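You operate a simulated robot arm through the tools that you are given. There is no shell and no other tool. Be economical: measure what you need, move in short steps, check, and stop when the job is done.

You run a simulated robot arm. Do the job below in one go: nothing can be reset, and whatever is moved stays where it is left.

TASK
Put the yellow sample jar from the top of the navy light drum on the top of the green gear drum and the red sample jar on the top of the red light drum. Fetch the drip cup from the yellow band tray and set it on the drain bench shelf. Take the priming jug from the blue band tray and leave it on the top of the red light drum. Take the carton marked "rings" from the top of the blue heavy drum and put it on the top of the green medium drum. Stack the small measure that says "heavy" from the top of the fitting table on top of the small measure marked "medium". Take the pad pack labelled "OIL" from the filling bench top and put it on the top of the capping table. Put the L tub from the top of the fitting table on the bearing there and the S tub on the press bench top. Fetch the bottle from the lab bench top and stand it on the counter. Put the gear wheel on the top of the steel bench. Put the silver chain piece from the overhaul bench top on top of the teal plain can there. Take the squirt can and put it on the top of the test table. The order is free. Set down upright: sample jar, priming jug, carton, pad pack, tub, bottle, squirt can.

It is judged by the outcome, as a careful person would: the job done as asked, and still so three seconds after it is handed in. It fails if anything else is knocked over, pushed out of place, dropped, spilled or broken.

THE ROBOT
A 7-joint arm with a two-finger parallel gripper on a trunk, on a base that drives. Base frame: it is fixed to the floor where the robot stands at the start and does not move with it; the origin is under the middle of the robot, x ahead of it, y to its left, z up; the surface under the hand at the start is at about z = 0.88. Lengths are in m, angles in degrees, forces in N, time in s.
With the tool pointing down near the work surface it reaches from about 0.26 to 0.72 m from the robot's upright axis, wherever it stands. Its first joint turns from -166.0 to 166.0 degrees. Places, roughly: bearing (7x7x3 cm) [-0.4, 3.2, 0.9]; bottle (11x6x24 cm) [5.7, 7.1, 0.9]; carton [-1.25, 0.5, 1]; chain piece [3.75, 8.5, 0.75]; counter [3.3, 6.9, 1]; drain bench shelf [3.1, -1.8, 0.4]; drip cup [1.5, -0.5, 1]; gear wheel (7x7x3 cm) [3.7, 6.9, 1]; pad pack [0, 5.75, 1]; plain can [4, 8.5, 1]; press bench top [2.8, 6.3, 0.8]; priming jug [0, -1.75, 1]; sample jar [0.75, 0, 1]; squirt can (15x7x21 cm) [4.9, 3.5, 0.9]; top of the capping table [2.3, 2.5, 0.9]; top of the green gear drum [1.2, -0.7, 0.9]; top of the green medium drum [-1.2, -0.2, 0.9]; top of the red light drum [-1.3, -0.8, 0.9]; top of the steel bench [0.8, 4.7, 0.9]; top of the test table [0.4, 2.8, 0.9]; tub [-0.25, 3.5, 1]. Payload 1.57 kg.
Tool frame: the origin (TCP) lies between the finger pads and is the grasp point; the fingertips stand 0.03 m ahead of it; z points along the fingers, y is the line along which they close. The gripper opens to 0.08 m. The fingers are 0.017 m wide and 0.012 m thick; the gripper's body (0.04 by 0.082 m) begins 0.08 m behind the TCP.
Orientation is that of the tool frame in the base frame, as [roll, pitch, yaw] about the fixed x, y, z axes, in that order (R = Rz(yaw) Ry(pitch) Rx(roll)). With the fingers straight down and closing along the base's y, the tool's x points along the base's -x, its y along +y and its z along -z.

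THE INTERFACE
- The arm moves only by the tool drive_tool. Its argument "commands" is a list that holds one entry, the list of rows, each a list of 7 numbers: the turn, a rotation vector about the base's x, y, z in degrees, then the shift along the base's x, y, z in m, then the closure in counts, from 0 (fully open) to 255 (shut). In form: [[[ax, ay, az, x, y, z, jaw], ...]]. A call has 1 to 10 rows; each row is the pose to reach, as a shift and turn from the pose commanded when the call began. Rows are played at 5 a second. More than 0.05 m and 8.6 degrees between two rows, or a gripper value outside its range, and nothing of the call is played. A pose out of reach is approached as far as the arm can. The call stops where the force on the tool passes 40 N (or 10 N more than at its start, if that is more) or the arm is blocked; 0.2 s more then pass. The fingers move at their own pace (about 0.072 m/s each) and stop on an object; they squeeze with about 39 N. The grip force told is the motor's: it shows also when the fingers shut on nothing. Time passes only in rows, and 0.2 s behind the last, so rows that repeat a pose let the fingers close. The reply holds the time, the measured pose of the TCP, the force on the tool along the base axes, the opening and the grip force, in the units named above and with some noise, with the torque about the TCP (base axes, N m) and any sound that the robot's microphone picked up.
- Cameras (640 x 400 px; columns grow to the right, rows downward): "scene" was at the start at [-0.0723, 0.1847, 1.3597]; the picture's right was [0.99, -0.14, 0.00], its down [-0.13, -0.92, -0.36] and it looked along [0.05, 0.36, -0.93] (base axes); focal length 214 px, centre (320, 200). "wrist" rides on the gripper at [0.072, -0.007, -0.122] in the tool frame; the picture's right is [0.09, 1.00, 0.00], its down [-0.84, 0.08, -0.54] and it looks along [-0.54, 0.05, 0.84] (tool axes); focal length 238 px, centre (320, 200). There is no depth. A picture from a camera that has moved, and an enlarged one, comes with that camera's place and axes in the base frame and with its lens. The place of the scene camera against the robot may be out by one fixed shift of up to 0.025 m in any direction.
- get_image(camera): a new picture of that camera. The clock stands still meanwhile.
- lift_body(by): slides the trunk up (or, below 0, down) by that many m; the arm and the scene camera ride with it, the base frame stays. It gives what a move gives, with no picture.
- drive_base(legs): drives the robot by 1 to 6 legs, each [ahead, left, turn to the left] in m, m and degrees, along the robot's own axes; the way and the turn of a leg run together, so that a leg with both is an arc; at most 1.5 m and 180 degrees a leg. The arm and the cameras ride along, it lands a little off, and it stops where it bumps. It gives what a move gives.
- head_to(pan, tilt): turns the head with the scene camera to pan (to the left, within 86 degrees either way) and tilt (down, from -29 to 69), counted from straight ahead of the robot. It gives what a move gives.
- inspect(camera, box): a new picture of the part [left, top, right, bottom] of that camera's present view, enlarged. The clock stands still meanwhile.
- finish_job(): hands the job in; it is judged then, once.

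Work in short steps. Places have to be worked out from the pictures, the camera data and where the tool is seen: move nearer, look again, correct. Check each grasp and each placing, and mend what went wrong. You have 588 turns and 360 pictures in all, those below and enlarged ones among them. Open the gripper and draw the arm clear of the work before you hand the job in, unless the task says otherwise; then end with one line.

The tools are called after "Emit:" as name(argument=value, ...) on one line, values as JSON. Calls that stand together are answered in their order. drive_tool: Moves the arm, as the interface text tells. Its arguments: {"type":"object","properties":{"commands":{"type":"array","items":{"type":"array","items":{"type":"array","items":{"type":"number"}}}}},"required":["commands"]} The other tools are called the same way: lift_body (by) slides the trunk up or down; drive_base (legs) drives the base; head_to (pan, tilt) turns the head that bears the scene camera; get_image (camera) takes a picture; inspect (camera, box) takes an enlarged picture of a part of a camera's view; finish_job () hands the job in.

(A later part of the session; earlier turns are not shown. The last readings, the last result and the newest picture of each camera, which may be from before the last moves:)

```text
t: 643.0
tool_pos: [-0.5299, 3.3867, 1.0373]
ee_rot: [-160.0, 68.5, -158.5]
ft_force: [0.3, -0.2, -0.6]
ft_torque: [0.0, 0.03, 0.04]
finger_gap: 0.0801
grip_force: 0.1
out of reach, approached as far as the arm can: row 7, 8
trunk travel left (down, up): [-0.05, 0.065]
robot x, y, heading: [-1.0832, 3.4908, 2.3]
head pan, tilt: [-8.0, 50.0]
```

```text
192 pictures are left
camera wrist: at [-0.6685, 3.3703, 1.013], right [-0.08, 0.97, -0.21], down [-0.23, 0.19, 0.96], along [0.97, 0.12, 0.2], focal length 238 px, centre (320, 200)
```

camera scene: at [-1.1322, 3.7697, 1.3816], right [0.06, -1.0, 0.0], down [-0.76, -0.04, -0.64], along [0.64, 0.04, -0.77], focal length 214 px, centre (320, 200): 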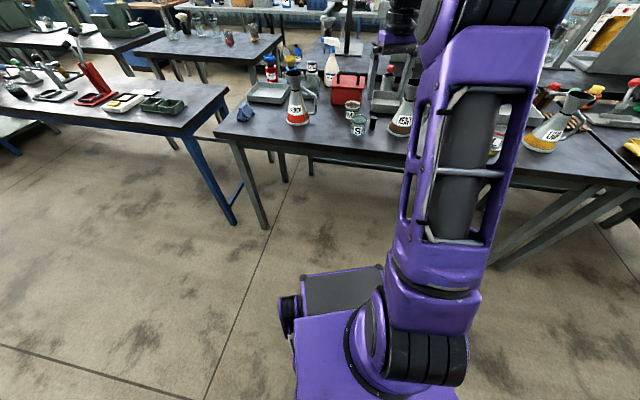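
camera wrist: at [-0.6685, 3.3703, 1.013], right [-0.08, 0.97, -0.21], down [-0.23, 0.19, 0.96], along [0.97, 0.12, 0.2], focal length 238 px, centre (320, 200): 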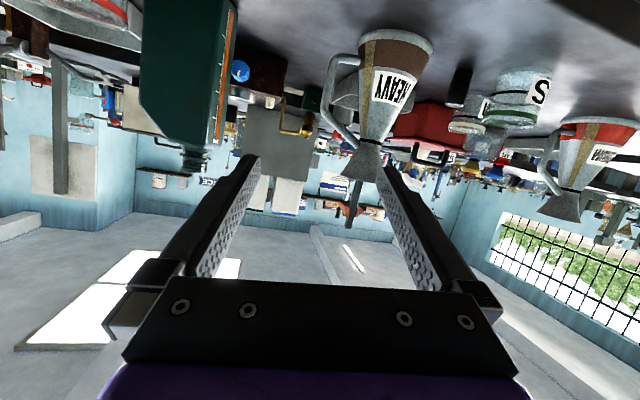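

I level the hand about its approach axis.

Emit:
drive_tool(commands=[[[3.6, 0, -1.3, 0, 0.03, 0, 0], [7.19, 0, -2.64, 0, 0.06, 0, 0]]])

Emit:
get_image(camera="wrist")

```text
t: 643.6
tool_pos: [-0.5278, 3.4455, 1.039]
ee_rot: [179.8, 69.7, 179.8]
ft_force: [0.5, 0.0, 0.1]
ft_torque: [0.0, -0.03, -0.02]
finger_gap: 0.0799
grip_force: 0.1
trunk travel left (down, up): [-0.05, 0.065]
robot x, y, heading: [-1.081, 3.4934, 2.3]
head pan, tilt: [-8.0, 50.0]
```

```text
191 pictures are left
camera wrist: at [-0.6676, 3.4395, 1.0124], right [-0.03, 1.0, -0.09], down [-0.22, 0.08, 0.97], along [0.98, 0.05, 0.21], focal length 238 px, centre (320, 200)
```

wrist: 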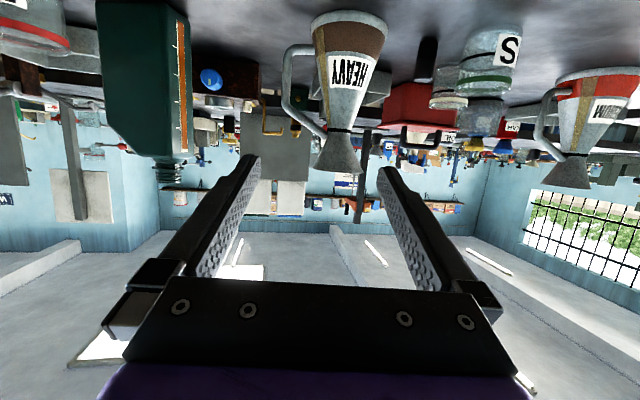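

HEAVY: axis around (−0.38, 3.467), base radius 4 cm. I narrow the jaws to ~65 mm and approach in steps.

Emit:
drive_tool(commands=[[[0, 0, 0, 0.01, 0.007, -0.03, 48], [0, 0, 0, 0.02, 0.014, -0.06, 48], [0, 0, 0, 0.03, 0.021, -0.09, 48], [0, 0, 0, 0.03, 0.021, -0.095, 48]]])

Emit:
get_image(camera="wrist")

```text
t: 644.6
tool_pos: [-0.4995, 3.4678, 0.9458]
ee_rot: [179.8, 69.7, 179.7]
ft_force: [0.0, -0.3, 0.0]
ft_torque: [-0.04, -0.02, -0.01]
finger_gap: 0.065
grip_force: 0.1
trunk travel left (down, up): [-0.05, 0.065]
robot x, y, heading: [-1.083, 3.4902, 2.7]
head pan, tilt: [-8.0, 50.0]
```

```text
190 pictures are left
camera wrist: at [-0.6382, 3.4606, 0.9183], right [-0.03, 1.0, -0.08], down [-0.22, 0.08, 0.97], along [0.98, 0.05, 0.22], focal length 238 px, centre (320, 200)
```

wrist: 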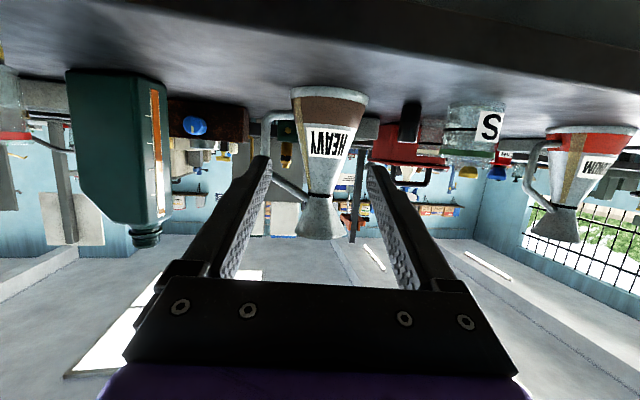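

Refined axis ≈(−0.345, 3.474). Advance part way and check the loop clearance.

Emit:
drive_tool(commands=[[[0, 0, 0, 0.04, 0.005, -0.01, 48], [0, 0, 0, 0.08, 0.006, -0.01, 48], [0, 0, 0, 0.1, 0.006, -0.01, 48]]])

Emit:
get_image(camera="wrist")

```text
t: 645.4
tool_pos: [-0.3983, 3.4721, 0.9332]
ee_rot: [179.6, 69.7, 179.6]
ft_force: [0.2, 0.1, 0.3]
ft_torque: [0.01, 0.0, -0.01]
finger_gap: 0.0648
grip_force: 0.0
trunk travel left (down, up): [-0.05, 0.065]
robot x, y, heading: [-1.082, 3.4896, 2.5]
head pan, tilt: [-8.0, 50.0]
```

```text
189 pictures are left
camera wrist: at [-0.5372, 3.4654, 0.9074], right [-0.03, 1.0, -0.08], down [-0.22, 0.08, 0.97], along [0.98, 0.05, 0.21], focal length 238 px, centre (320, 200)
```

wrist: 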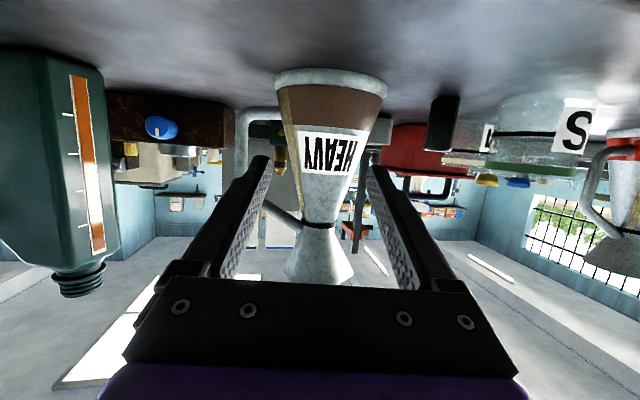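

Emit:
drive_tool(commands=[[[0, 0, 0, 0.02, 0.004, 0, 48], [0, 0, 0, 0.04, 0.004, 0, 48], [0, 0, 0, 0.055, 0.004, 0, 48], [0, 0, 0, 0.055, 0.004, 0, 48]]])

Emit:
get_image(camera="wrist")

```text
t: 646.4
tool_pos: [-0.3438, 3.4767, 0.934]
ee_rot: [179.7, 69.6, 179.5]
ft_force: [0.3, -1.1, 0.4]
ft_torque: [0.0, 0.0, -0.02]
finger_gap: 0.0649
grip_force: 0.0
trunk travel left (down, up): [-0.05, 0.065]
robot x, y, heading: [-1.0851, 3.4942, 2.6]
head pan, tilt: [-8.0, 50.0]
```

```text
188 pictures are left
camera wrist: at [-0.4828, 3.4702, 0.9071], right [-0.03, 1.0, -0.08], down [-0.22, 0.08, 0.97], along [0.98, 0.05, 0.21], focal length 238 px, centre (320, 200)
```

wrist: 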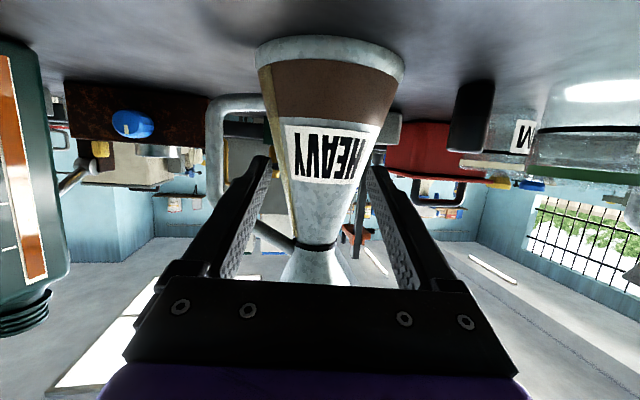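

Good: finger inside the loop. Advance 1 cm and close.

Emit:
drive_tool(commands=[[[0, 0, 0, 0.01, 0.0, 0, 48], [0, 0, 0, 0.01, 0, 0, 120], [0, 0, 0, 0.01, 0, 0, 255], [0, 0, 0, 0.01, 0, 0, 255], [0, 0, 0, 0.01, 0, 0, 255]]])

Emit:
drive_tool(commands=[[[0, 0, 0, 0, 0, 0.02, 255], [0, 0, 0, 0, 0, 0.05, 255]]])

Emit:
get_image(camera="wrist")

```text
t: 647.6
tool_pos: [-0.3343, 3.4774, 0.932]
ee_rot: [179.7, 69.7, 179.7]
ft_force: [1.0, 0.2, 0.4]
ft_torque: [0.01, 0.02, -0.02]
finger_gap: 0.0
grip_force: 21.2
trunk travel left (down, up): [-0.05, 0.065]
robot x, y, heading: [-1.0884, 3.4915, 2.4]
head pan, tilt: [-8.0, 50.0]
```

```text
t: 648.2
tool_pos: [-0.3319, 3.4794, 0.9834]
ee_rot: [179.8, 69.6, 179.8]
ft_force: [0.1, -0.4, -0.5]
ft_torque: [0.01, 0.0, -0.02]
finger_gap: 0.0
grip_force: 20.6
trunk travel left (down, up): [-0.05, 0.065]
robot x, y, heading: [-1.0849, 3.4942, 2.6]
head pan, tilt: [-8.0, 50.0]
```

```text
187 pictures are left
camera wrist: at [-0.4726, 3.4725, 0.9572], right [-0.03, 1.0, -0.09], down [-0.22, 0.08, 0.97], along [0.98, 0.05, 0.21], focal length 238 px, centre (320, 200)
```

wrist: 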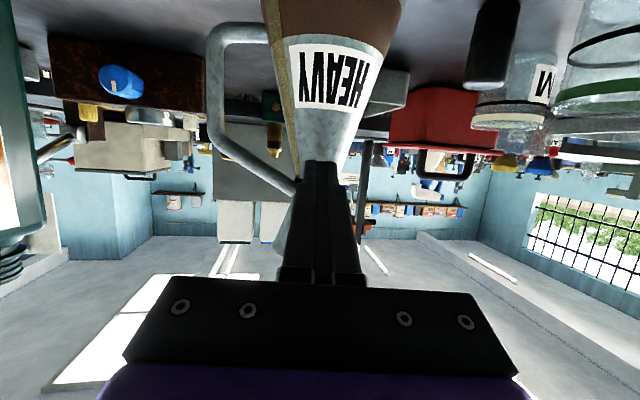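

The fingers closed short of the cone. I back off a little, reopen, lower, and advance further.

Emit:
drive_tool(commands=[[[0, 0, 0, -0.04, 0, 0, 48], [0, 0, 0, -0.04, 0, -0.03, 48], [0, 0, 0, -0.04, 0, -0.05, 48], [0, 0, 0, -0.01, 0, -0.05, 48], [0, 0, 0, 0.015, 0, -0.05, 48], [0, 0, 0, 0.03, 0, -0.05, 48], [0, 0, 0, 0.03, 0, -0.05, 48]]])

Emit:
get_image(camera="wrist")

```text
t: 649.8
tool_pos: [-0.3025, 3.4793, 0.9336]
ee_rot: [179.7, 69.7, 179.7]
ft_force: [0.4, -0.8, 0.7]
ft_torque: [0.0, -0.01, -0.02]
finger_gap: 0.0655
grip_force: 0.1
trunk travel left (down, up): [-0.05, 0.065]
robot x, y, heading: [-1.0827, 3.4917, 2.4]
head pan, tilt: [-8.0, 50.0]
```

```text
186 pictures are left
camera wrist: at [-0.4421, 3.4728, 0.9074], right [-0.03, 1.0, -0.08], down [-0.22, 0.08, 0.97], along [0.98, 0.05, 0.21], focal length 238 px, centre (320, 200)
```

wrist: 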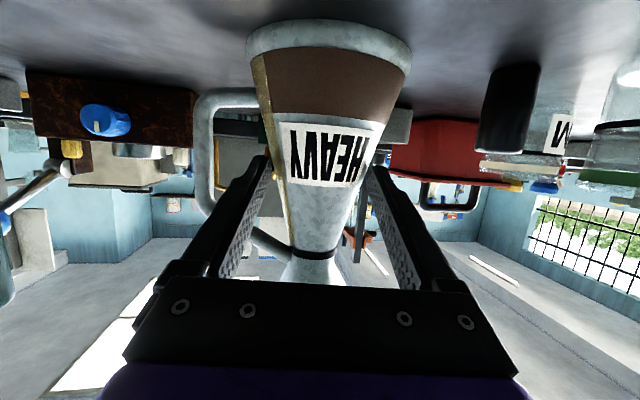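

The measure slid ~3 cm away when the jaws closed on its front. I recentre deeper (axis ≈ −0.28) and retry.

Emit:
drive_tool(commands=[[[0, 0, 0, 0.01, 0.003, 0, 48], [0, 0, 0, 0.02, 0.003, 0, 48], [0, 0, 0, 0.03, 0.003, 0, 48], [0, 0, 0, 0.03, 0.003, 0, 48]]])

Emit:
get_image(camera="wrist")

```text
t: 650.8
tool_pos: [-0.2731, 3.4807, 0.9336]
ee_rot: [179.6, 69.7, 179.6]
ft_force: [-0.1, -0.2, 0.1]
ft_torque: [0.04, 0.01, -0.05]
finger_gap: 0.0654
grip_force: 0.2
trunk travel left (down, up): [-0.05, 0.065]
robot x, y, heading: [-1.0858, 3.4892, 2.3]
head pan, tilt: [-8.0, 50.0]
```

```text
185 pictures are left
camera wrist: at [-0.4125, 3.4748, 0.908], right [-0.03, 1.0, -0.08], down [-0.22, 0.08, 0.97], along [0.98, 0.05, 0.21], focal length 238 px, centre (320, 200)
```

wrist: 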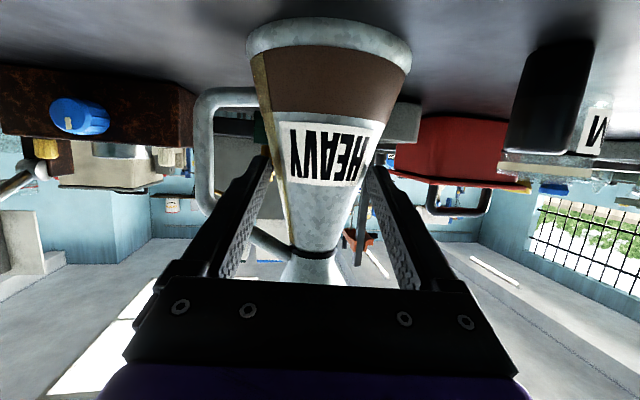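

The hand is wedging on the wider cone lower down and pushing it. I raise to where the cone is narrower, then advance.

Emit:
drive_tool(commands=[[[0, 0, 0, -0.005, 0, 0.01, 36], [0, 0, 0, -0.005, 0, 0.024, 36], [0, 0, 0, 0.01, 0, 0.024, 36], [0, 0, 0, 0.02, 0, 0.024, 36], [0, 0, 0, 0.03, 0, 0.024, 36]]])

Emit:
get_image(camera="wrist")

```text
t: 652.0
tool_pos: [-0.2431, 3.4792, 0.9578]
ee_rot: [179.6, 69.7, 179.6]
ft_force: [0.7, 0.3, 0.2]
ft_torque: [0.0, -0.03, -0.02]
finger_gap: 0.0684
grip_force: 0.1
trunk travel left (down, up): [-0.05, 0.065]
robot x, y, heading: [-1.0823, 3.4895, 2.3]
head pan, tilt: [-8.0, 50.0]
```

```text
184 pictures are left
camera wrist: at [-0.3821, 3.4741, 0.9324], right [-0.03, 1.0, -0.08], down [-0.22, 0.08, 0.97], along [0.98, 0.05, 0.21], focal length 238 px, centre (320, 200)
```

wrist: 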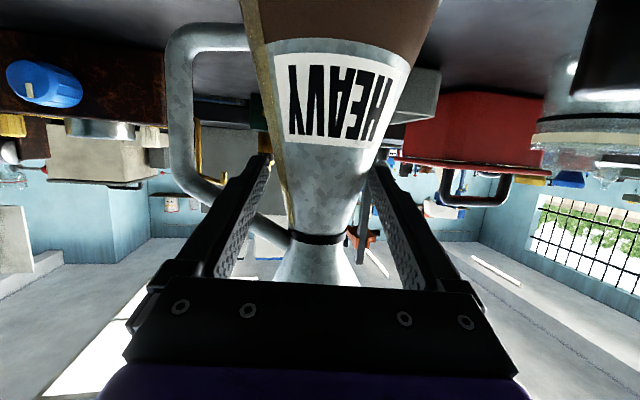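

Emit:
drive_tool(commands=[[[0, 0, 0, 0.0, 0.0, 0, 100], [0, 0, 0, 0, 0, 0, 180], [0, 0, 0, 0, 0, 0, 255], [0, 0, 0, 0, 0, 0, 255]]])

Emit:
get_image(camera="wrist")

```text
t: 653.0
tool_pos: [-0.2436, 3.4803, 0.9592]
ee_rot: [179.7, 69.8, 179.6]
ft_force: [1.4, -0.2, 0.9]
ft_torque: [0.03, 0.01, 0.01]
finger_gap: 0.0555
grip_force: 39.1
trunk travel left (down, up): [-0.05, 0.065]
robot x, y, heading: [-1.0836, 3.4937, 2.6]
head pan, tilt: [-8.0, 50.0]
```

```text
183 pictures are left
camera wrist: at [-0.3823, 3.474, 0.9324], right [-0.03, 1.0, -0.08], down [-0.22, 0.08, 0.97], along [0.98, 0.05, 0.21], focal length 238 px, centre (320, 200)
```

wrist: 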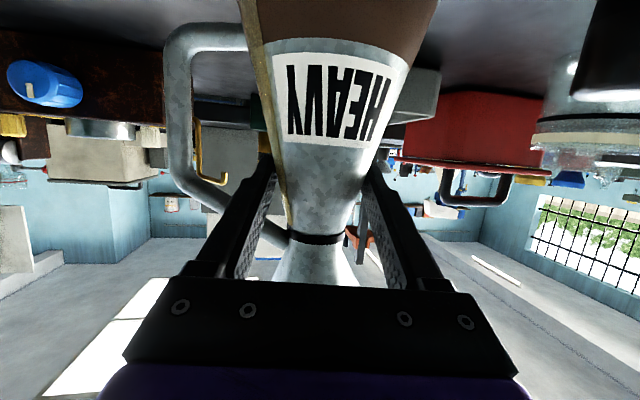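

Gripped at 55 mm. Lift gently.

Emit:
drive_tool(commands=[[[0, 0, 0, 0, 0, 0.015, 255], [0, 0, 0, 0, 0, 0.04, 255], [0, 0, 0, 0, 0, 0.07, 255]]])

Emit:
get_image(camera="wrist")

Emit:
head_to(pan=5, tilt=40)

Emit:
get_image(camera="scene")

```text
t: 653.8
tool_pos: [-0.2435, 3.4782, 1.0295]
ee_rot: [179.7, 69.6, 179.8]
ft_force: [0.2, -1.0, -2.4]
ft_torque: [-0.04, 0.01, -0.03]
finger_gap: 0.0556
grip_force: 39.2
trunk travel left (down, up): [-0.05, 0.065]
robot x, y, heading: [-1.0812, 3.4913, 2.5]
head pan, tilt: [-8.0, 50.0]
```

```text
182 pictures are left
camera wrist: at [-0.3828, 3.4719, 1.0026], right [-0.03, 1.0, -0.09], down [-0.22, 0.08, 0.97], along [0.98, 0.05, 0.21], focal length 238 px, centre (320, 200)
```

wrist: 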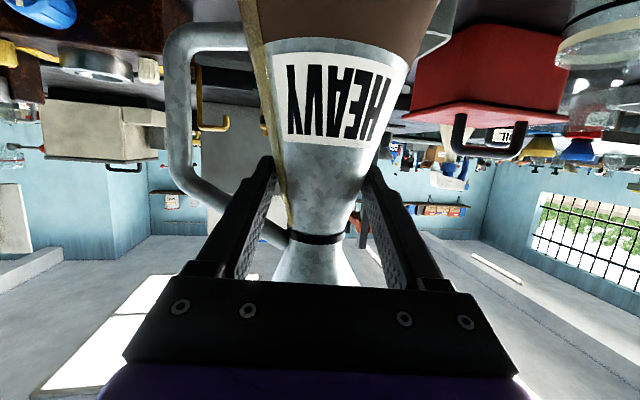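

```text
t: 654.5
tool_pos: [-0.2442, 3.4791, 1.0286]
ee_rot: [179.8, 69.7, 179.7]
ft_force: [0.3, -0.1, -2.7]
ft_torque: [0.0, 0.01, 0.01]
finger_gap: 0.0558
grip_force: 38.9
trunk travel left (down, up): [-0.05, 0.065]
robot x, y, heading: [-1.0844, 3.4918, 2.5]
head pan, tilt: [5.0, 40.0]
```

```text
181 pictures are left
camera scene: at [-1.0852, 3.628, 1.3958], right [0.13, -0.99, 0.0], down [-0.64, -0.08, -0.77], along [0.76, 0.1, -0.64], focal length 214 px, centre (320, 200)
```

scene: 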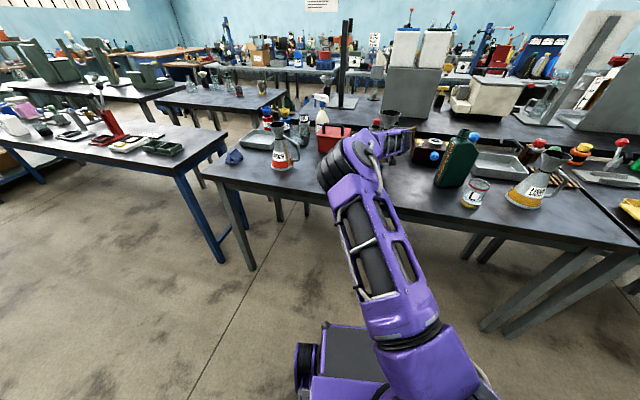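

HEAVY is held upright. I raise it well above the others and pull back slightly.

Emit:
drive_tool(commands=[[[0, 0, 0, -0.01, 0, 0.04, 255], [0, 0, 0, -0.03, 0, 0.08, 255], [0, 0, 0, -0.06, 0, 0.11, 255], [0, 0, 0, -0.1, 0, 0.14, 255], [0, 0, 0, -0.14, 0, 0.16, 255]]])

Emit:
drive_base(legs=[[0, 0.4, 0]])

Emit:
head_to(pan=0, tilt=35)

Emit:
get_image(camera="scene")

Emit:
get_image(camera="wrist")

```text
t: 655.7
tool_pos: [-0.3818, 3.4814, 1.1869]
ee_rot: [179.7, 69.6, 179.8]
ft_force: [-0.4, 0.3, -3.1]
ft_torque: [-0.02, -0.03, -0.03]
finger_gap: 0.0558
grip_force: 39.3
trunk travel left (down, up): [-0.05, 0.065]
robot x, y, heading: [-1.0832, 3.4915, 2.5]
head pan, tilt: [5.0, 40.0]
```

```text
t: 660.1
tool_pos: [-0.3976, 3.8767, 1.1864]
ee_rot: [179.7, 69.8, 179.8]
ft_force: [0.6, 1.3, -2.3]
ft_torque: [0.03, -0.02, -0.01]
finger_gap: 0.0555
grip_force: 39.0
trunk travel left (down, up): [-0.05, 0.065]
robot x, y, heading: [-1.0988, 3.884, 2.7]
head pan, tilt: [5.0, 40.0]
```

```text
t: 660.7
tool_pos: [-0.3977, 3.8772, 1.1866]
ee_rot: [179.7, 69.7, 179.7]
ft_force: [0.0, -0.6, -2.9]
ft_torque: [-0.01, -0.01, 0.02]
finger_gap: 0.0555
grip_force: 38.9
trunk travel left (down, up): [-0.05, 0.065]
robot x, y, heading: [-1.1014, 3.8862, 2.3]
head pan, tilt: [0.0, 35.0]
```

```text
180 pictures are left
camera scene: at [-1.0983, 4.0159, 1.4033], right [0.04, -1.0, 0.0], down [-0.57, -0.02, -0.82], along [0.82, 0.03, -0.57], focal length 214 px, centre (320, 200)
```

scene: 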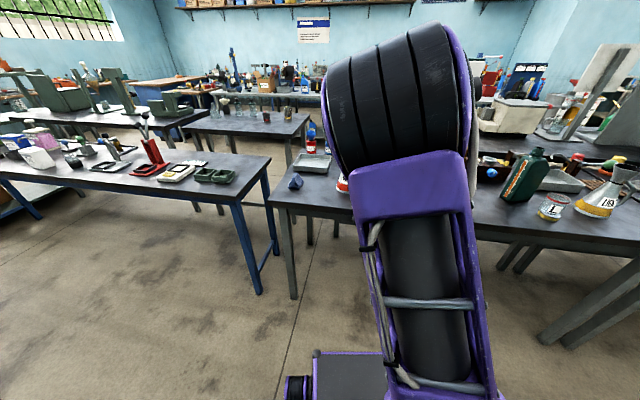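

```text
179 pictures are left
camera wrist: at [-0.5377, 3.8696, 1.1605], right [-0.03, 1.0, -0.08], down [-0.22, 0.08, 0.97], along [0.98, 0.05, 0.21], focal length 238 px, centre (320, 200)
```

wrist: 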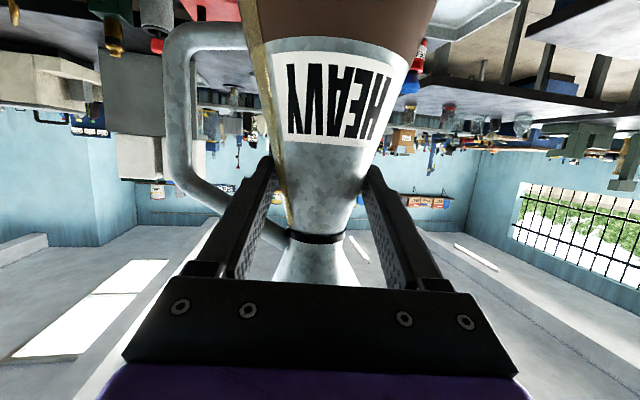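

The arm hides the target; I strafe left so the head camera can see both measures.

Emit:
drive_base(legs=[[0, 0.3, 0]])

Emit:
head_to(pan=-22, tilt=40)

Emit:
get_image(camera="scene")

```text
t: 664.2
tool_pos: [-0.4108, 4.1775, 1.1865]
ee_rot: [179.7, 69.7, 179.5]
ft_force: [0.2, -0.2, -2.2]
ft_torque: [0.01, -0.02, -0.03]
finger_gap: 0.0552
grip_force: 39.1
trunk travel left (down, up): [-0.05, 0.065]
robot x, y, heading: [-1.1142, 4.1947, 2.5]
head pan, tilt: [0.0, 35.0]
```

```text
t: 665.1
tool_pos: [-0.411, 4.1775, 1.1862]
ee_rot: [179.7, 69.8, 179.5]
ft_force: [0.1, -0.1, -1.9]
ft_torque: [0.02, 0.01, 0.03]
finger_gap: 0.0553
grip_force: 39.0
trunk travel left (down, up): [-0.05, 0.065]
robot x, y, heading: [-1.1124, 4.1894, 2.1]
head pan, tilt: [-22.0, 40.0]
```

```text
178 pictures are left
camera scene: at [-1.1182, 4.2883, 1.3958], right [-0.34, -0.94, 0.0], down [-0.61, 0.22, -0.77], along [0.72, -0.26, -0.64], focal length 214 px, centre (320, 200)
```

scene: 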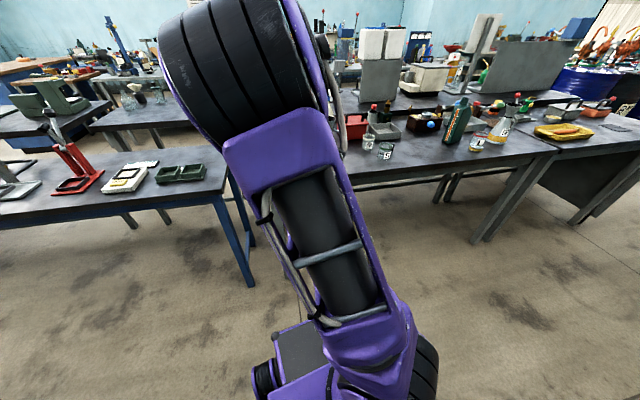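

Emit:
drive_tool(commands=[[[0, 0, 0, 0.0, -0.045, 0, 255], [0, 0, 0, 0.0, -0.09, 0, 255], [0, 0, 0, 0.0, -0.135, 0, 255], [0, 0, 0, 0.0, -0.18, 0, 255], [0, 0, 0, 0.0, -0.225, 0, 255], [0, 0, 0, 0, -0.265, 0.01, 255]]])

Emit:
head_to(pan=-12, tilt=38)

Emit:
get_image(camera="scene")

```text
t: 666.5
tool_pos: [-0.4127, 3.9121, 1.1951]
ee_rot: [179.5, 69.6, 179.6]
ft_force: [0.5, 1.3, -2.1]
ft_torque: [-0.01, 0.02, 0.0]
finger_gap: 0.0552
grip_force: 38.9
trunk travel left (down, up): [-0.05, 0.065]
robot x, y, heading: [-1.1115, 4.1914, 2.1]
head pan, tilt: [-22.0, 40.0]
```

```text
t: 667.2
tool_pos: [-0.4126, 3.912, 1.1955]
ee_rot: [179.7, 69.7, 179.4]
ft_force: [-0.9, 1.3, -2.3]
ft_torque: [0.03, 0.04, 0.02]
finger_gap: 0.0552
grip_force: 38.5
trunk travel left (down, up): [-0.05, 0.065]
robot x, y, heading: [-1.1122, 4.194, 2.3]
head pan, tilt: [-12.0, 38.0]
```

```text
177 pictures are left
camera scene: at [-1.1132, 4.3023, 1.3988], right [-0.17, -0.99, 0.0], down [-0.61, 0.1, -0.79], along [0.78, -0.13, -0.62], focal length 214 px, centre (320, 200)
```

scene: 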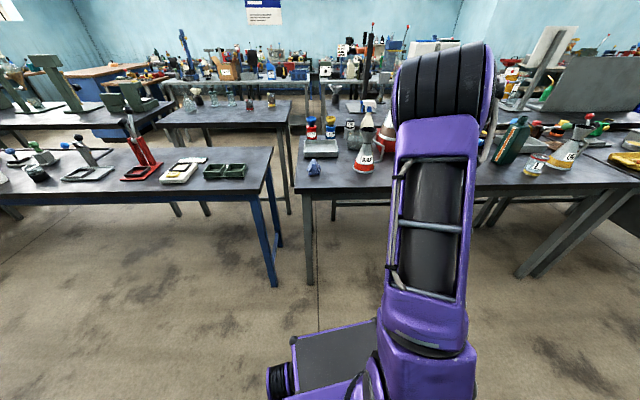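

Emit:
inspect(camera="scene", box=[300, 90, 420, 180])

Emit:
get_image(camera="wrist")

```text
4.44 times, centred on (360, 135) of scene
camera zoom: at [-1.1132, 4.3023, 1.3988], right [-0.17, -0.99, 0.0], down [-0.61, 0.1, -0.79], along [0.78, -0.13, -0.62], focal length 953 px, centre (142, 489)
```

zoom: 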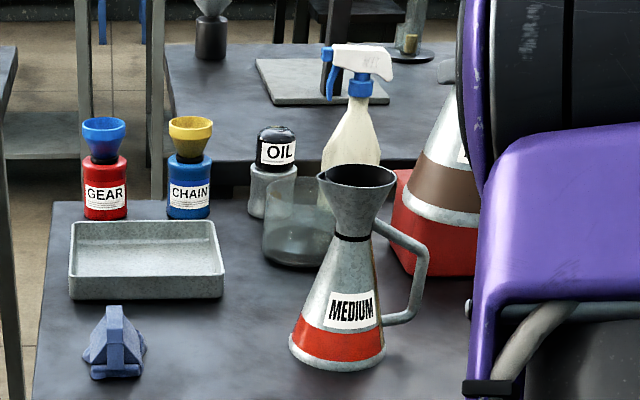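

```text
175 pictures are left
camera wrist: at [-0.5522, 3.9061, 1.1696], right [-0.03, 1.0, -0.08], down [-0.22, 0.08, 0.97], along [0.98, 0.05, 0.21], focal length 238 px, centre (320, 200)
```

wrist: 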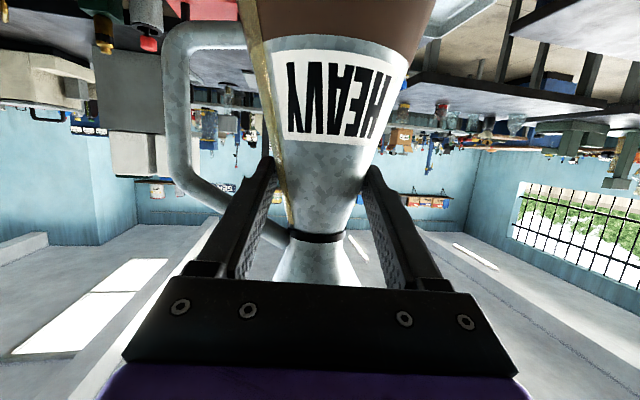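

MEDIUM: axis ≈(−0.228, 3.937), rim z≈1.06; the head camera agrees well with the arm. I drive 0.12 m closer with HEAVY held above.

Emit:
drive_base(legs=[[0.12, 0, 0]])

Emit:
inspect(camera="scene", box=[300, 90, 440, 195])

```text
t: 668.5
tool_pos: [-0.293, 3.9146, 1.1967]
ee_rot: [179.6, 69.7, 179.4]
ft_force: [-0.2, 0.9, -2.0]
ft_torque: [0.01, -0.01, 0.02]
finger_gap: 0.0548
grip_force: 38.8
trunk travel left (down, up): [-0.05, 0.065]
robot x, y, heading: [-0.9956, 4.1952, 1.9]
head pan, tilt: [-12.0, 38.0]
```

```text
3.81 times, centred on (370, 142) of scene
camera zoom: at [-0.9923, 4.3069, 1.3988], right [-0.17, -0.99, 0.0], down [-0.61, 0.11, -0.79], along [0.78, -0.13, -0.62], focal length 817 px, centre (130, 419)
```

zoom: 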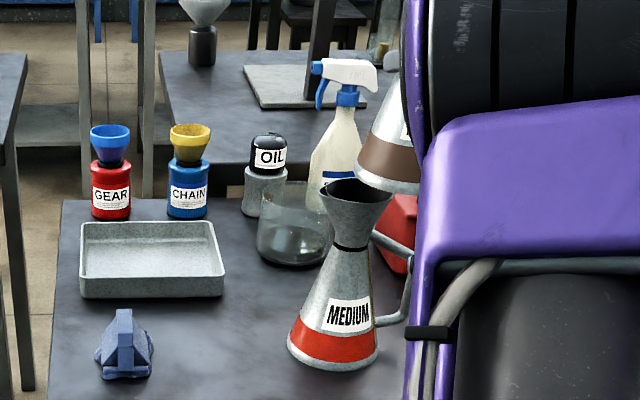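

Emit:
drive_tool(commands=[[[0, 0, 0, 0.025, 0.007, 0, 255], [0, 0, 0, 0.05, 0.014, 0, 255], [0, 0, 0, 0.074, 0.019, 0, 255], [0, 0, 0, 0.074, 0.019, 0, 255]]])

Emit:
inspect(camera="scene", box=[300, 90, 440, 195])

```text
t: 669.5
tool_pos: [-0.2183, 3.9342, 1.1951]
ee_rot: [179.6, 69.6, 179.3]
ft_force: [0.0, -0.6, -2.2]
ft_torque: [0.02, 0.02, 0.0]
finger_gap: 0.0548
grip_force: 39.1
trunk travel left (down, up): [-0.05, 0.065]
robot x, y, heading: [-0.9915, 4.1968, 2.1]
head pan, tilt: [-12.0, 38.0]
```

```text
3.81 times, centred on (370, 142) of scene
camera zoom: at [-0.9921, 4.3069, 1.3988], right [-0.17, -0.99, 0.0], down [-0.61, 0.11, -0.79], along [0.78, -0.13, -0.62], focal length 817 px, centre (130, 419)
```

zoom: 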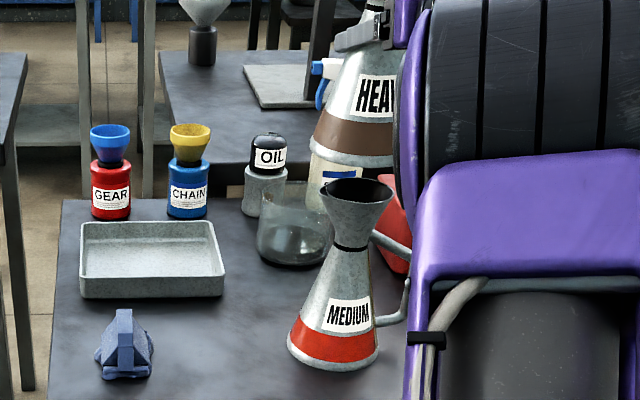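

Emit:
drive_tool(commands=[[[0, 0, 0, 0, -0.002, -0.015, 255], [0, 0, 0, 0, -0.004, -0.028, 255]]])

Emit:
inspect(camera="scene", box=[330, 100, 410, 160])

```text
t: 670.1
tool_pos: [-0.2202, 3.9298, 1.168]
ee_rot: [179.7, 69.6, 179.3]
ft_force: [0.4, 0.4, -2.3]
ft_torque: [0.0, 0.0, 0.01]
finger_gap: 0.0551
grip_force: 39.0
trunk travel left (down, up): [-0.05, 0.065]
robot x, y, heading: [-0.9917, 4.1995, 2.2]
head pan, tilt: [-12.0, 38.0]
```

```text
6.67 times, centred on (370, 130) of scene
camera zoom: at [-0.9922, 4.3069, 1.3988], right [-0.17, -0.99, 0.0], down [-0.61, 0.11, -0.79], along [0.78, -0.13, -0.62], focal length 1430 px, centre (-13, 667)
```

zoom: 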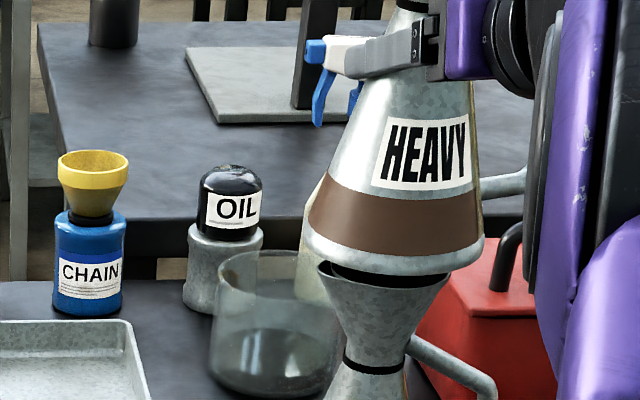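

Laterally aligned within ~2 mm. I lower slowly, watching force.

Emit:
drive_tool(commands=[[[0, 0, 0, 0, 0, -0.004, 255], [0, 0, 0, 0, 0, -0.008, 255], [0, 0, 0, 0, 0, -0.012, 255], [0, 0, 0, 0, 0, -0.015, 255]]])

Emit:
inspect(camera="scene", box=[330, 100, 410, 160])

```text
t: 671.1
tool_pos: [-0.2199, 3.9307, 1.157]
ee_rot: [179.7, 70.0, 179.3]
ft_force: [2.4, -0.9, 10.6]
ft_torque: [0.43, 0.0, -0.12]
finger_gap: 0.055
grip_force: 38.6
trunk travel left (down, up): [-0.05, 0.065]
robot x, y, heading: [-0.9917, 4.1984, 1.9]
head pan, tilt: [-12.0, 38.0]
```

```text
6.67 times, centred on (370, 130) of scene
camera zoom: at [-0.9931, 4.3073, 1.399], right [-0.17, -0.99, 0.0], down [-0.61, 0.11, -0.79], along [0.78, -0.13, -0.62], focal length 1430 px, centre (-13, 667)
```

zoom: 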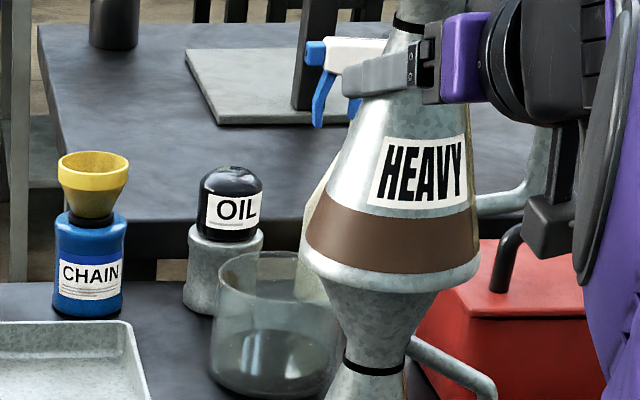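

Contact. I check the alignment from the wrist camera before releasing.

Emit:
get_image(camera="wrist")

```text
170 pictures are left
camera wrist: at [-0.3587, 3.9248, 1.1302], right [-0.02, 1.0, -0.08], down [-0.22, 0.08, 0.97], along [0.97, 0.04, 0.22], focal length 238 px, centre (320, 200)
```

wrist: 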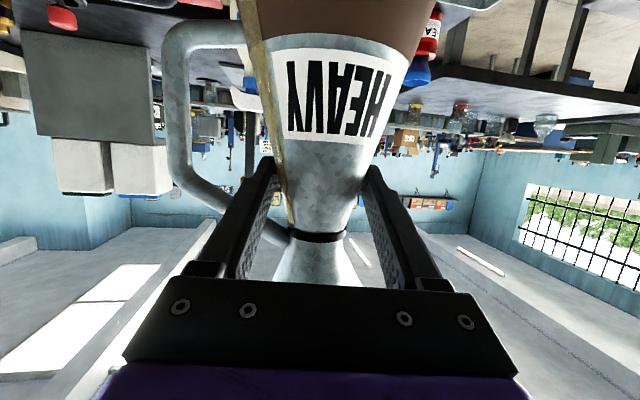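

I estimate a ~1 cm offset; lift slightly, correct, and set down again.

Emit:
drive_tool(commands=[[[0, 0, 0, 0, 0, 0.006, 255], [0, 0, 0, -0.006, 0.004, 0.008, 255], [0, 0, 0, -0.012, 0.007, 0.008, 255], [0, 0, 0, -0.012, 0.007, 0.003, 255], [0, 0, 0, -0.012, 0.007, 0.0, 255]]])

Emit:
inspect(camera="scene", box=[330, 100, 410, 160])

```text
t: 672.3
tool_pos: [-0.2316, 3.9396, 1.1565]
ee_rot: [179.8, 69.8, 179.6]
ft_force: [-0.1, 0.4, 9.1]
ft_torque: [0.31, 0.06, 0.0]
finger_gap: 0.055
grip_force: 39.0
trunk travel left (down, up): [-0.05, 0.065]
robot x, y, heading: [-0.9948, 4.197, 2.3]
head pan, tilt: [-12.0, 38.0]
```

```text
6.67 times, centred on (370, 130) of scene
camera zoom: at [-0.9932, 4.3073, 1.399], right [-0.17, -0.99, 0.0], down [-0.61, 0.11, -0.79], along [0.78, -0.14, -0.62], focal length 1430 px, centre (-13, 667)
```

zoom: 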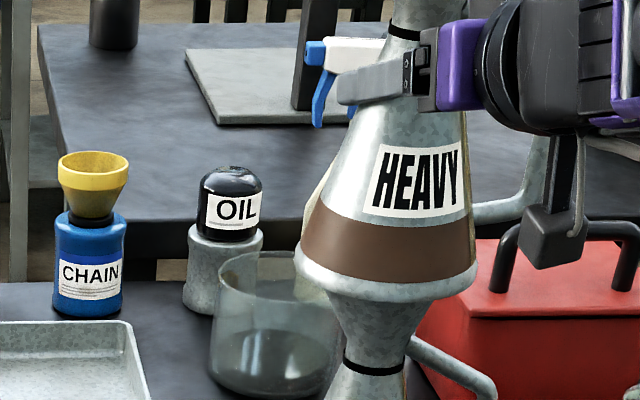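

Alignment looks good now. I release by opening only to ~66 mm (inside the handle loop).

Emit:
drive_tool(commands=[[[0, 0, 0, 0, 0, -0.001, 255], [0, 0, 0, 0, 0, 0.0, 150], [0, 0, 0, 0, 0, 0.0, 70], [0, 0, 0, 0, 0, 0.0, 44], [0, 0, 0, 0, 0, 0.0, 44]]])

Emit:
inspect(camera="scene", box=[310, 80, 430, 170])

Emit:
get_image(camera="wrist")

```text
t: 673.5
tool_pos: [-0.2312, 3.9378, 1.1526]
ee_rot: [179.7, 69.6, 179.5]
ft_force: [-0.9, 0.1, -1.0]
ft_torque: [0.0, -0.03, 0.0]
finger_gap: 0.0661
grip_force: 0.1
trunk travel left (down, up): [-0.05, 0.065]
robot x, y, heading: [-0.9921, 4.196, 1.8]
head pan, tilt: [-12.0, 38.0]
```

```text
4.44 times, centred on (370, 125) of scene
camera zoom: at [-0.9924, 4.307, 1.3988], right [-0.17, -0.99, 0.0], down [-0.61, 0.11, -0.79], along [0.78, -0.13, -0.62], focal length 953 px, centre (98, 533)
```

zoom: 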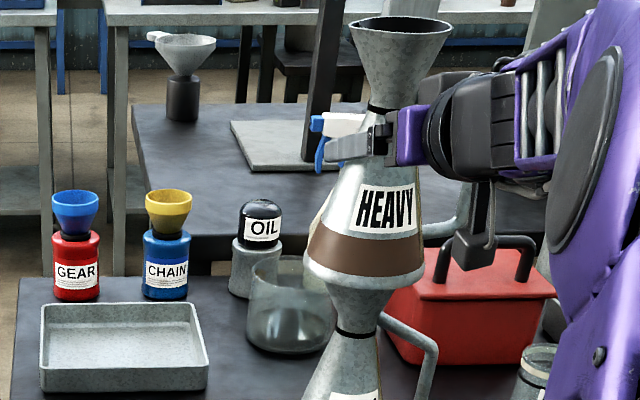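

```text
167 pictures are left
camera wrist: at [-0.3699, 3.932, 1.1273], right [-0.03, 1.0, -0.08], down [-0.22, 0.08, 0.97], along [0.98, 0.04, 0.21], focal length 238 px, centre (320, 200)
```

wrist: 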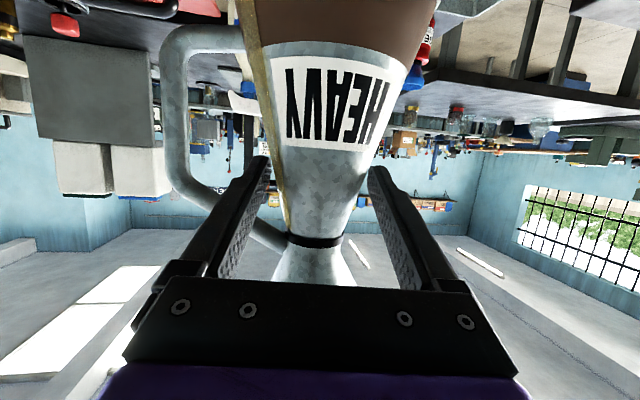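

Stacked and steady. Withdraw straight back horizontally.

Emit:
drive_tool(commands=[[[0, 0, 0, -0.015, 0, 0, 44], [0, 0, 0, -0.035, 0, 0, 44], [0, 0, 0, -0.06, 0, 0, 44], [0, 0, 0, -0.09, 0, 0, 44], [0, 0, 0, -0.13, 0, 0, 44]]])

Emit:
get_image(camera="wrist")

Emit:
get_image(camera="scene")

```text
t: 674.7
tool_pos: [-0.3618, 3.9373, 1.1533]
ee_rot: [179.8, 69.6, 179.5]
ft_force: [-0.1, 0.7, -0.2]
ft_torque: [0.0, 0.01, 0.03]
finger_gap: 0.066
grip_force: 0.0
trunk travel left (down, up): [-0.05, 0.065]
robot x, y, heading: [-0.9944, 4.2023, 2.1]
head pan, tilt: [-12.0, 38.0]
```

```text
166 pictures are left
camera wrist: at [-0.5004, 3.9314, 1.127], right [-0.03, 1.0, -0.09], down [-0.22, 0.08, 0.97], along [0.98, 0.04, 0.21], focal length 238 px, centre (320, 200)
```

wrist: 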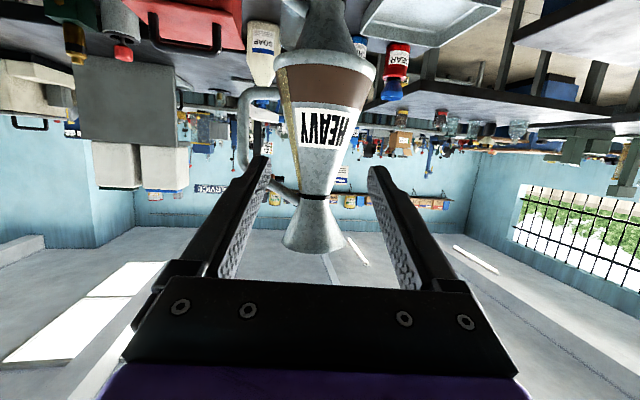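

```text
165 pictures are left
camera scene: at [-0.9922, 4.307, 1.3988], right [-0.17, -0.99, 0.0], down [-0.61, 0.11, -0.79], along [0.78, -0.13, -0.62], focal length 214 px, centre (320, 200)
```

scene: 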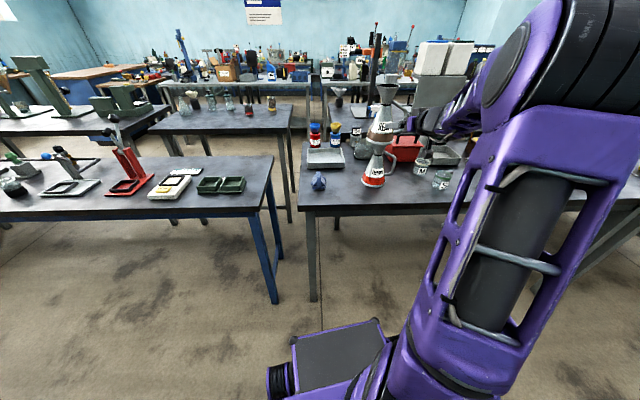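

The stack stands well centred. Now the S tub: back off, straighten the hand and reposition.

Emit:
drive_base(legs=[[-0.2, 0, 0]])

Emit:
drive_tool(commands=[[[0, 8, 0, 0.0, 0.04, 0, 0], [0, 16, 0, 0.0, 0.08, 0, 0], [0, 24, 0, 0.0, 0.12, 0, 0], [0, 32, 0, 0.0, 0.16, 0, 0], [0, 40, 0, 0.0, 0.2, 0, 0], [0, 48, 0, -0.01, 0.23, -0.01, 0], [0, 56, 0, -0.02, 0.25, -0.02, 0], [0, 64, 0, -0.03, 0.25, -0.02, 0], [0, 69.7, 0, -0.04, 0.25, -0.02, 0]]])

Emit:
drive_base(legs=[[0, -0.54, 0], [0.15, 0, 0]])

Emit:
get_image(camera="wrist")

```text
t: 676.3
tool_pos: [-0.5548, 3.9338, 1.1536]
ee_rot: [179.8, 69.6, 179.6]
ft_force: [0.3, 0.5, 0.4]
ft_torque: [-0.05, 0.02, 0.03]
finger_gap: 0.0661
grip_force: 0.0
trunk travel left (down, up): [-0.05, 0.065]
robot x, y, heading: [-1.1901, 4.1875, 2.7]
head pan, tilt: [-12.0, 38.0]
```

```text
t: 678.3
tool_pos: [-0.5971, 4.1822, 1.1322]
ee_rot: [179.9, -0.2, 180.0]
ft_force: [0.6, -0.3, 0.2]
ft_torque: [0.01, -0.01, -0.03]
finger_gap: 0.0799
grip_force: 0.0
trunk travel left (down, up): [-0.05, 0.065]
robot x, y, heading: [-1.1873, 4.186, 2.3]
head pan, tilt: [-12.0, 38.0]
```

```text
t: 684.9
tool_pos: [-0.4253, 3.65, 1.1328]
ee_rot: [179.9, 0.1, 179.9]
ft_force: [0.4, 0.3, 0.6]
ft_torque: [-0.01, -0.03, -0.03]
finger_gap: 0.0801
grip_force: 0.0
trunk travel left (down, up): [-0.05, 0.065]
robot x, y, heading: [-1.0159, 3.6551, 2.3]
head pan, tilt: [-12.0, 38.0]
```

```text
164 pictures are left
camera wrist: at [-0.4964, 3.6436, 1.2535], right [-0.09, 1.0, 0.0], down [0.84, 0.07, 0.54], along [0.54, 0.05, -0.84], focal length 238 px, centre (320, 200)
```

wrist: 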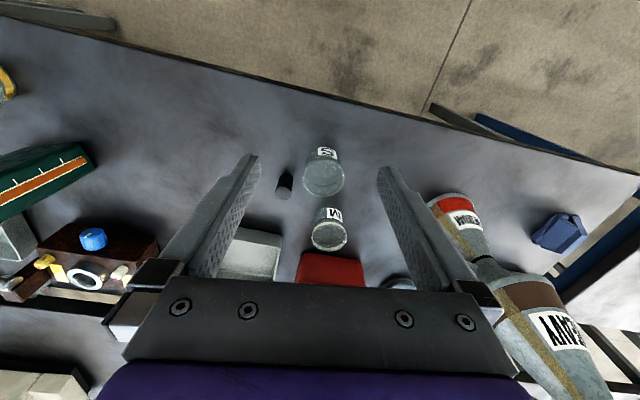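

S tub at (−0.335, 3.662). Move above and descend.

Emit:
drive_tool(commands=[[[0, 0, 0, 0.03, 0.004, -0.02, 0], [0, 0, 0, 0.06, 0.008, -0.045, 0], [0, 0, 0, 0.09, 0.012, -0.075, 0]]])

Emit:
get_image(camera="wrist")

```text
t: 685.7
tool_pos: [-0.335, 3.6625, 1.0584]
ee_rot: [179.9, 0.1, 179.7]
ft_force: [-0.6, -0.9, 0.4]
ft_torque: [0.02, -0.04, 0.0]
finger_gap: 0.0799
grip_force: 0.1
trunk travel left (down, up): [-0.05, 0.065]
robot x, y, heading: [-1.0205, 3.6558, 2.5]
head pan, tilt: [-12.0, 38.0]
```

```text
163 pictures are left
camera wrist: at [-0.4074, 3.6563, 1.1786], right [-0.09, 1.0, 0.0], down [0.84, 0.07, 0.54], along [0.54, 0.05, -0.84], focal length 238 px, centre (320, 200)
```

wrist: 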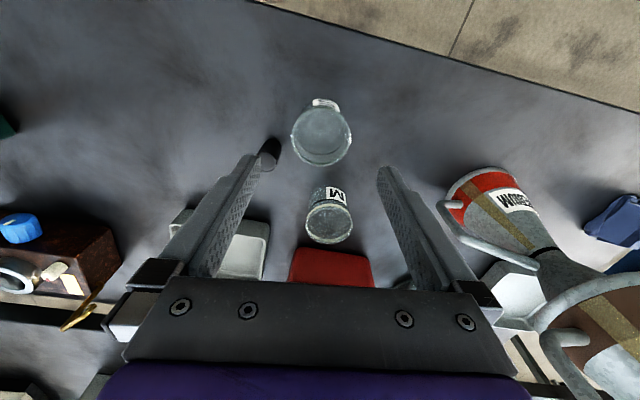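

Emit:
drive_tool(commands=[[[0, 0, 0, 0.003, 0.002, -0.045, 0], [0, 0, 0, 0.003, 0.002, -0.09, 0], [0, 0, 0, 0.003, 0.002, -0.135, 0], [0, 0, 0, 0.003, 0.002, -0.138, 0], [0, 0, 0, 0.003, 0.002, -0.138, 130], [0, 0, 0, 0.003, 0.002, -0.138, 255], [0, 0, 0, 0.003, 0.002, -0.138, 255]]])

Emit:
get_image(camera="wrist")

```text
t: 687.3
tool_pos: [-0.332, 3.6647, 0.92]
ee_rot: [179.9, -0.1, 179.9]
ft_force: [-0.4, -0.8, 0.3]
ft_torque: [-0.01, 0.06, 0.01]
finger_gap: 0.0623
grip_force: 39.1
trunk travel left (down, up): [-0.05, 0.065]
robot x, y, heading: [-1.0195, 3.6589, 2.5]
head pan, tilt: [-12.0, 38.0]
```

```text
162 pictures are left
camera wrist: at [-0.404, 3.6568, 1.0408], right [-0.09, 1.0, 0.0], down [0.84, 0.07, 0.54], along [0.54, 0.05, -0.84], focal length 238 px, centre (320, 200)
```

wrist: 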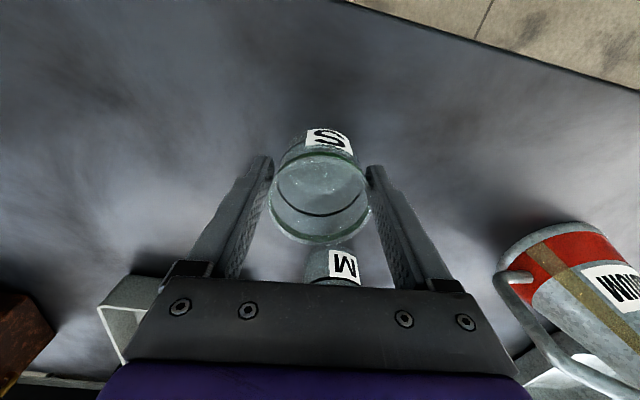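

Emit:
drive_tool(commands=[[[0, 0, 0, 0, 0, 0.03, 255], [0, 0, 0, 0, 0, 0.07, 255], [0, 0, 0, 0, 0, 0.115, 255], [0, 0, 0, -0.02, 0, 0.16, 255], [0, 0, 0, -0.05, 0, 0.2, 255], [0, 0, 0, -0.08, 0, 0.22, 255], [0, 0, 0, -0.12, 0, 0.22, 255], [0, 0, 0, -0.15, 0, 0.22, 255]]])

Emit:
get_image(camera="wrist")

```text
t: 689.1
tool_pos: [-0.4817, 3.6635, 1.1394]
ee_rot: [179.9, -0.1, 179.8]
ft_force: [1.0, -0.4, -0.5]
ft_torque: [0.04, 0.01, -0.01]
finger_gap: 0.062
grip_force: 39.2
trunk travel left (down, up): [-0.05, 0.065]
robot x, y, heading: [-1.0171, 3.6539, 2.6]
head pan, tilt: [-12.0, 38.0]
```

```text
161 pictures are left
camera wrist: at [-0.5536, 3.6572, 1.2605], right [-0.09, 1.0, 0.0], down [0.84, 0.07, 0.54], along [0.54, 0.05, -0.84], focal length 238 px, centre (320, 200)
```

wrist: 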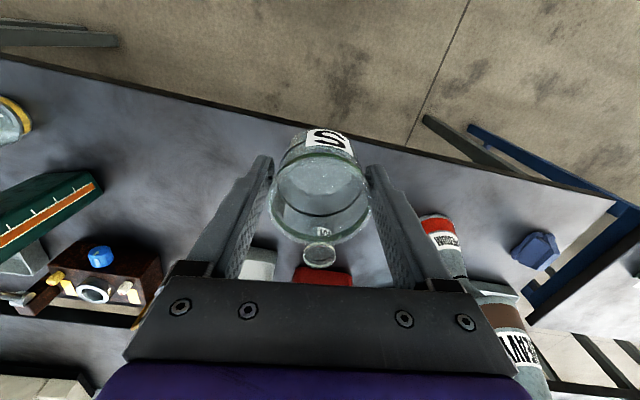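

S tub held. I back off, turn north and look for a route to the press bench.

Emit:
drive_base(legs=[[-0.25, 0, 0], [0, 0, 87.5]])

Emit:
head_to(pan=-20, tilt=20)

Emit:
get_image(camera="scene")

```text
t: 694.8
tool_pos: [-1.2568, 4.1812, 1.1402]
ee_rot: [180.0, 0.0, -91.4]
ft_force: [-0.3, -0.4, -0.1]
ft_torque: [-0.04, 0.03, 0.03]
finger_gap: 0.0615
grip_force: 39.0
trunk travel left (down, up): [-0.05, 0.065]
robot x, y, heading: [-1.2611, 3.6478, 91.3]
head pan, tilt: [-12.0, 38.0]
```

```text
t: 695.6
tool_pos: [-1.2555, 4.1818, 1.1401]
ee_rot: [179.9, -0.1, -91.4]
ft_force: [-0.2, 0.0, -0.5]
ft_torque: [0.0, -0.02, 0.03]
finger_gap: 0.0616
grip_force: 39.1
trunk travel left (down, up): [-0.05, 0.065]
robot x, y, heading: [-1.2594, 3.6427, 91.2]
head pan, tilt: [-20.0, 20.0]
```

```text
160 pictures are left
camera scene: at [-1.3589, 3.6294, 1.4271], right [0.95, -0.32, 0.0], down [-0.11, -0.32, -0.94], along [0.3, 0.89, -0.34], focal length 214 px, centre (320, 200)
```

scene: 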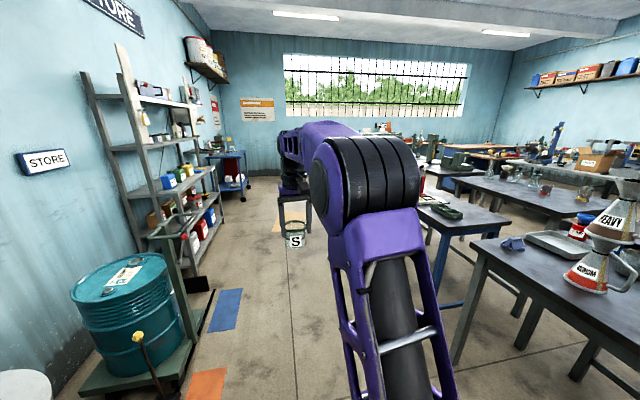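

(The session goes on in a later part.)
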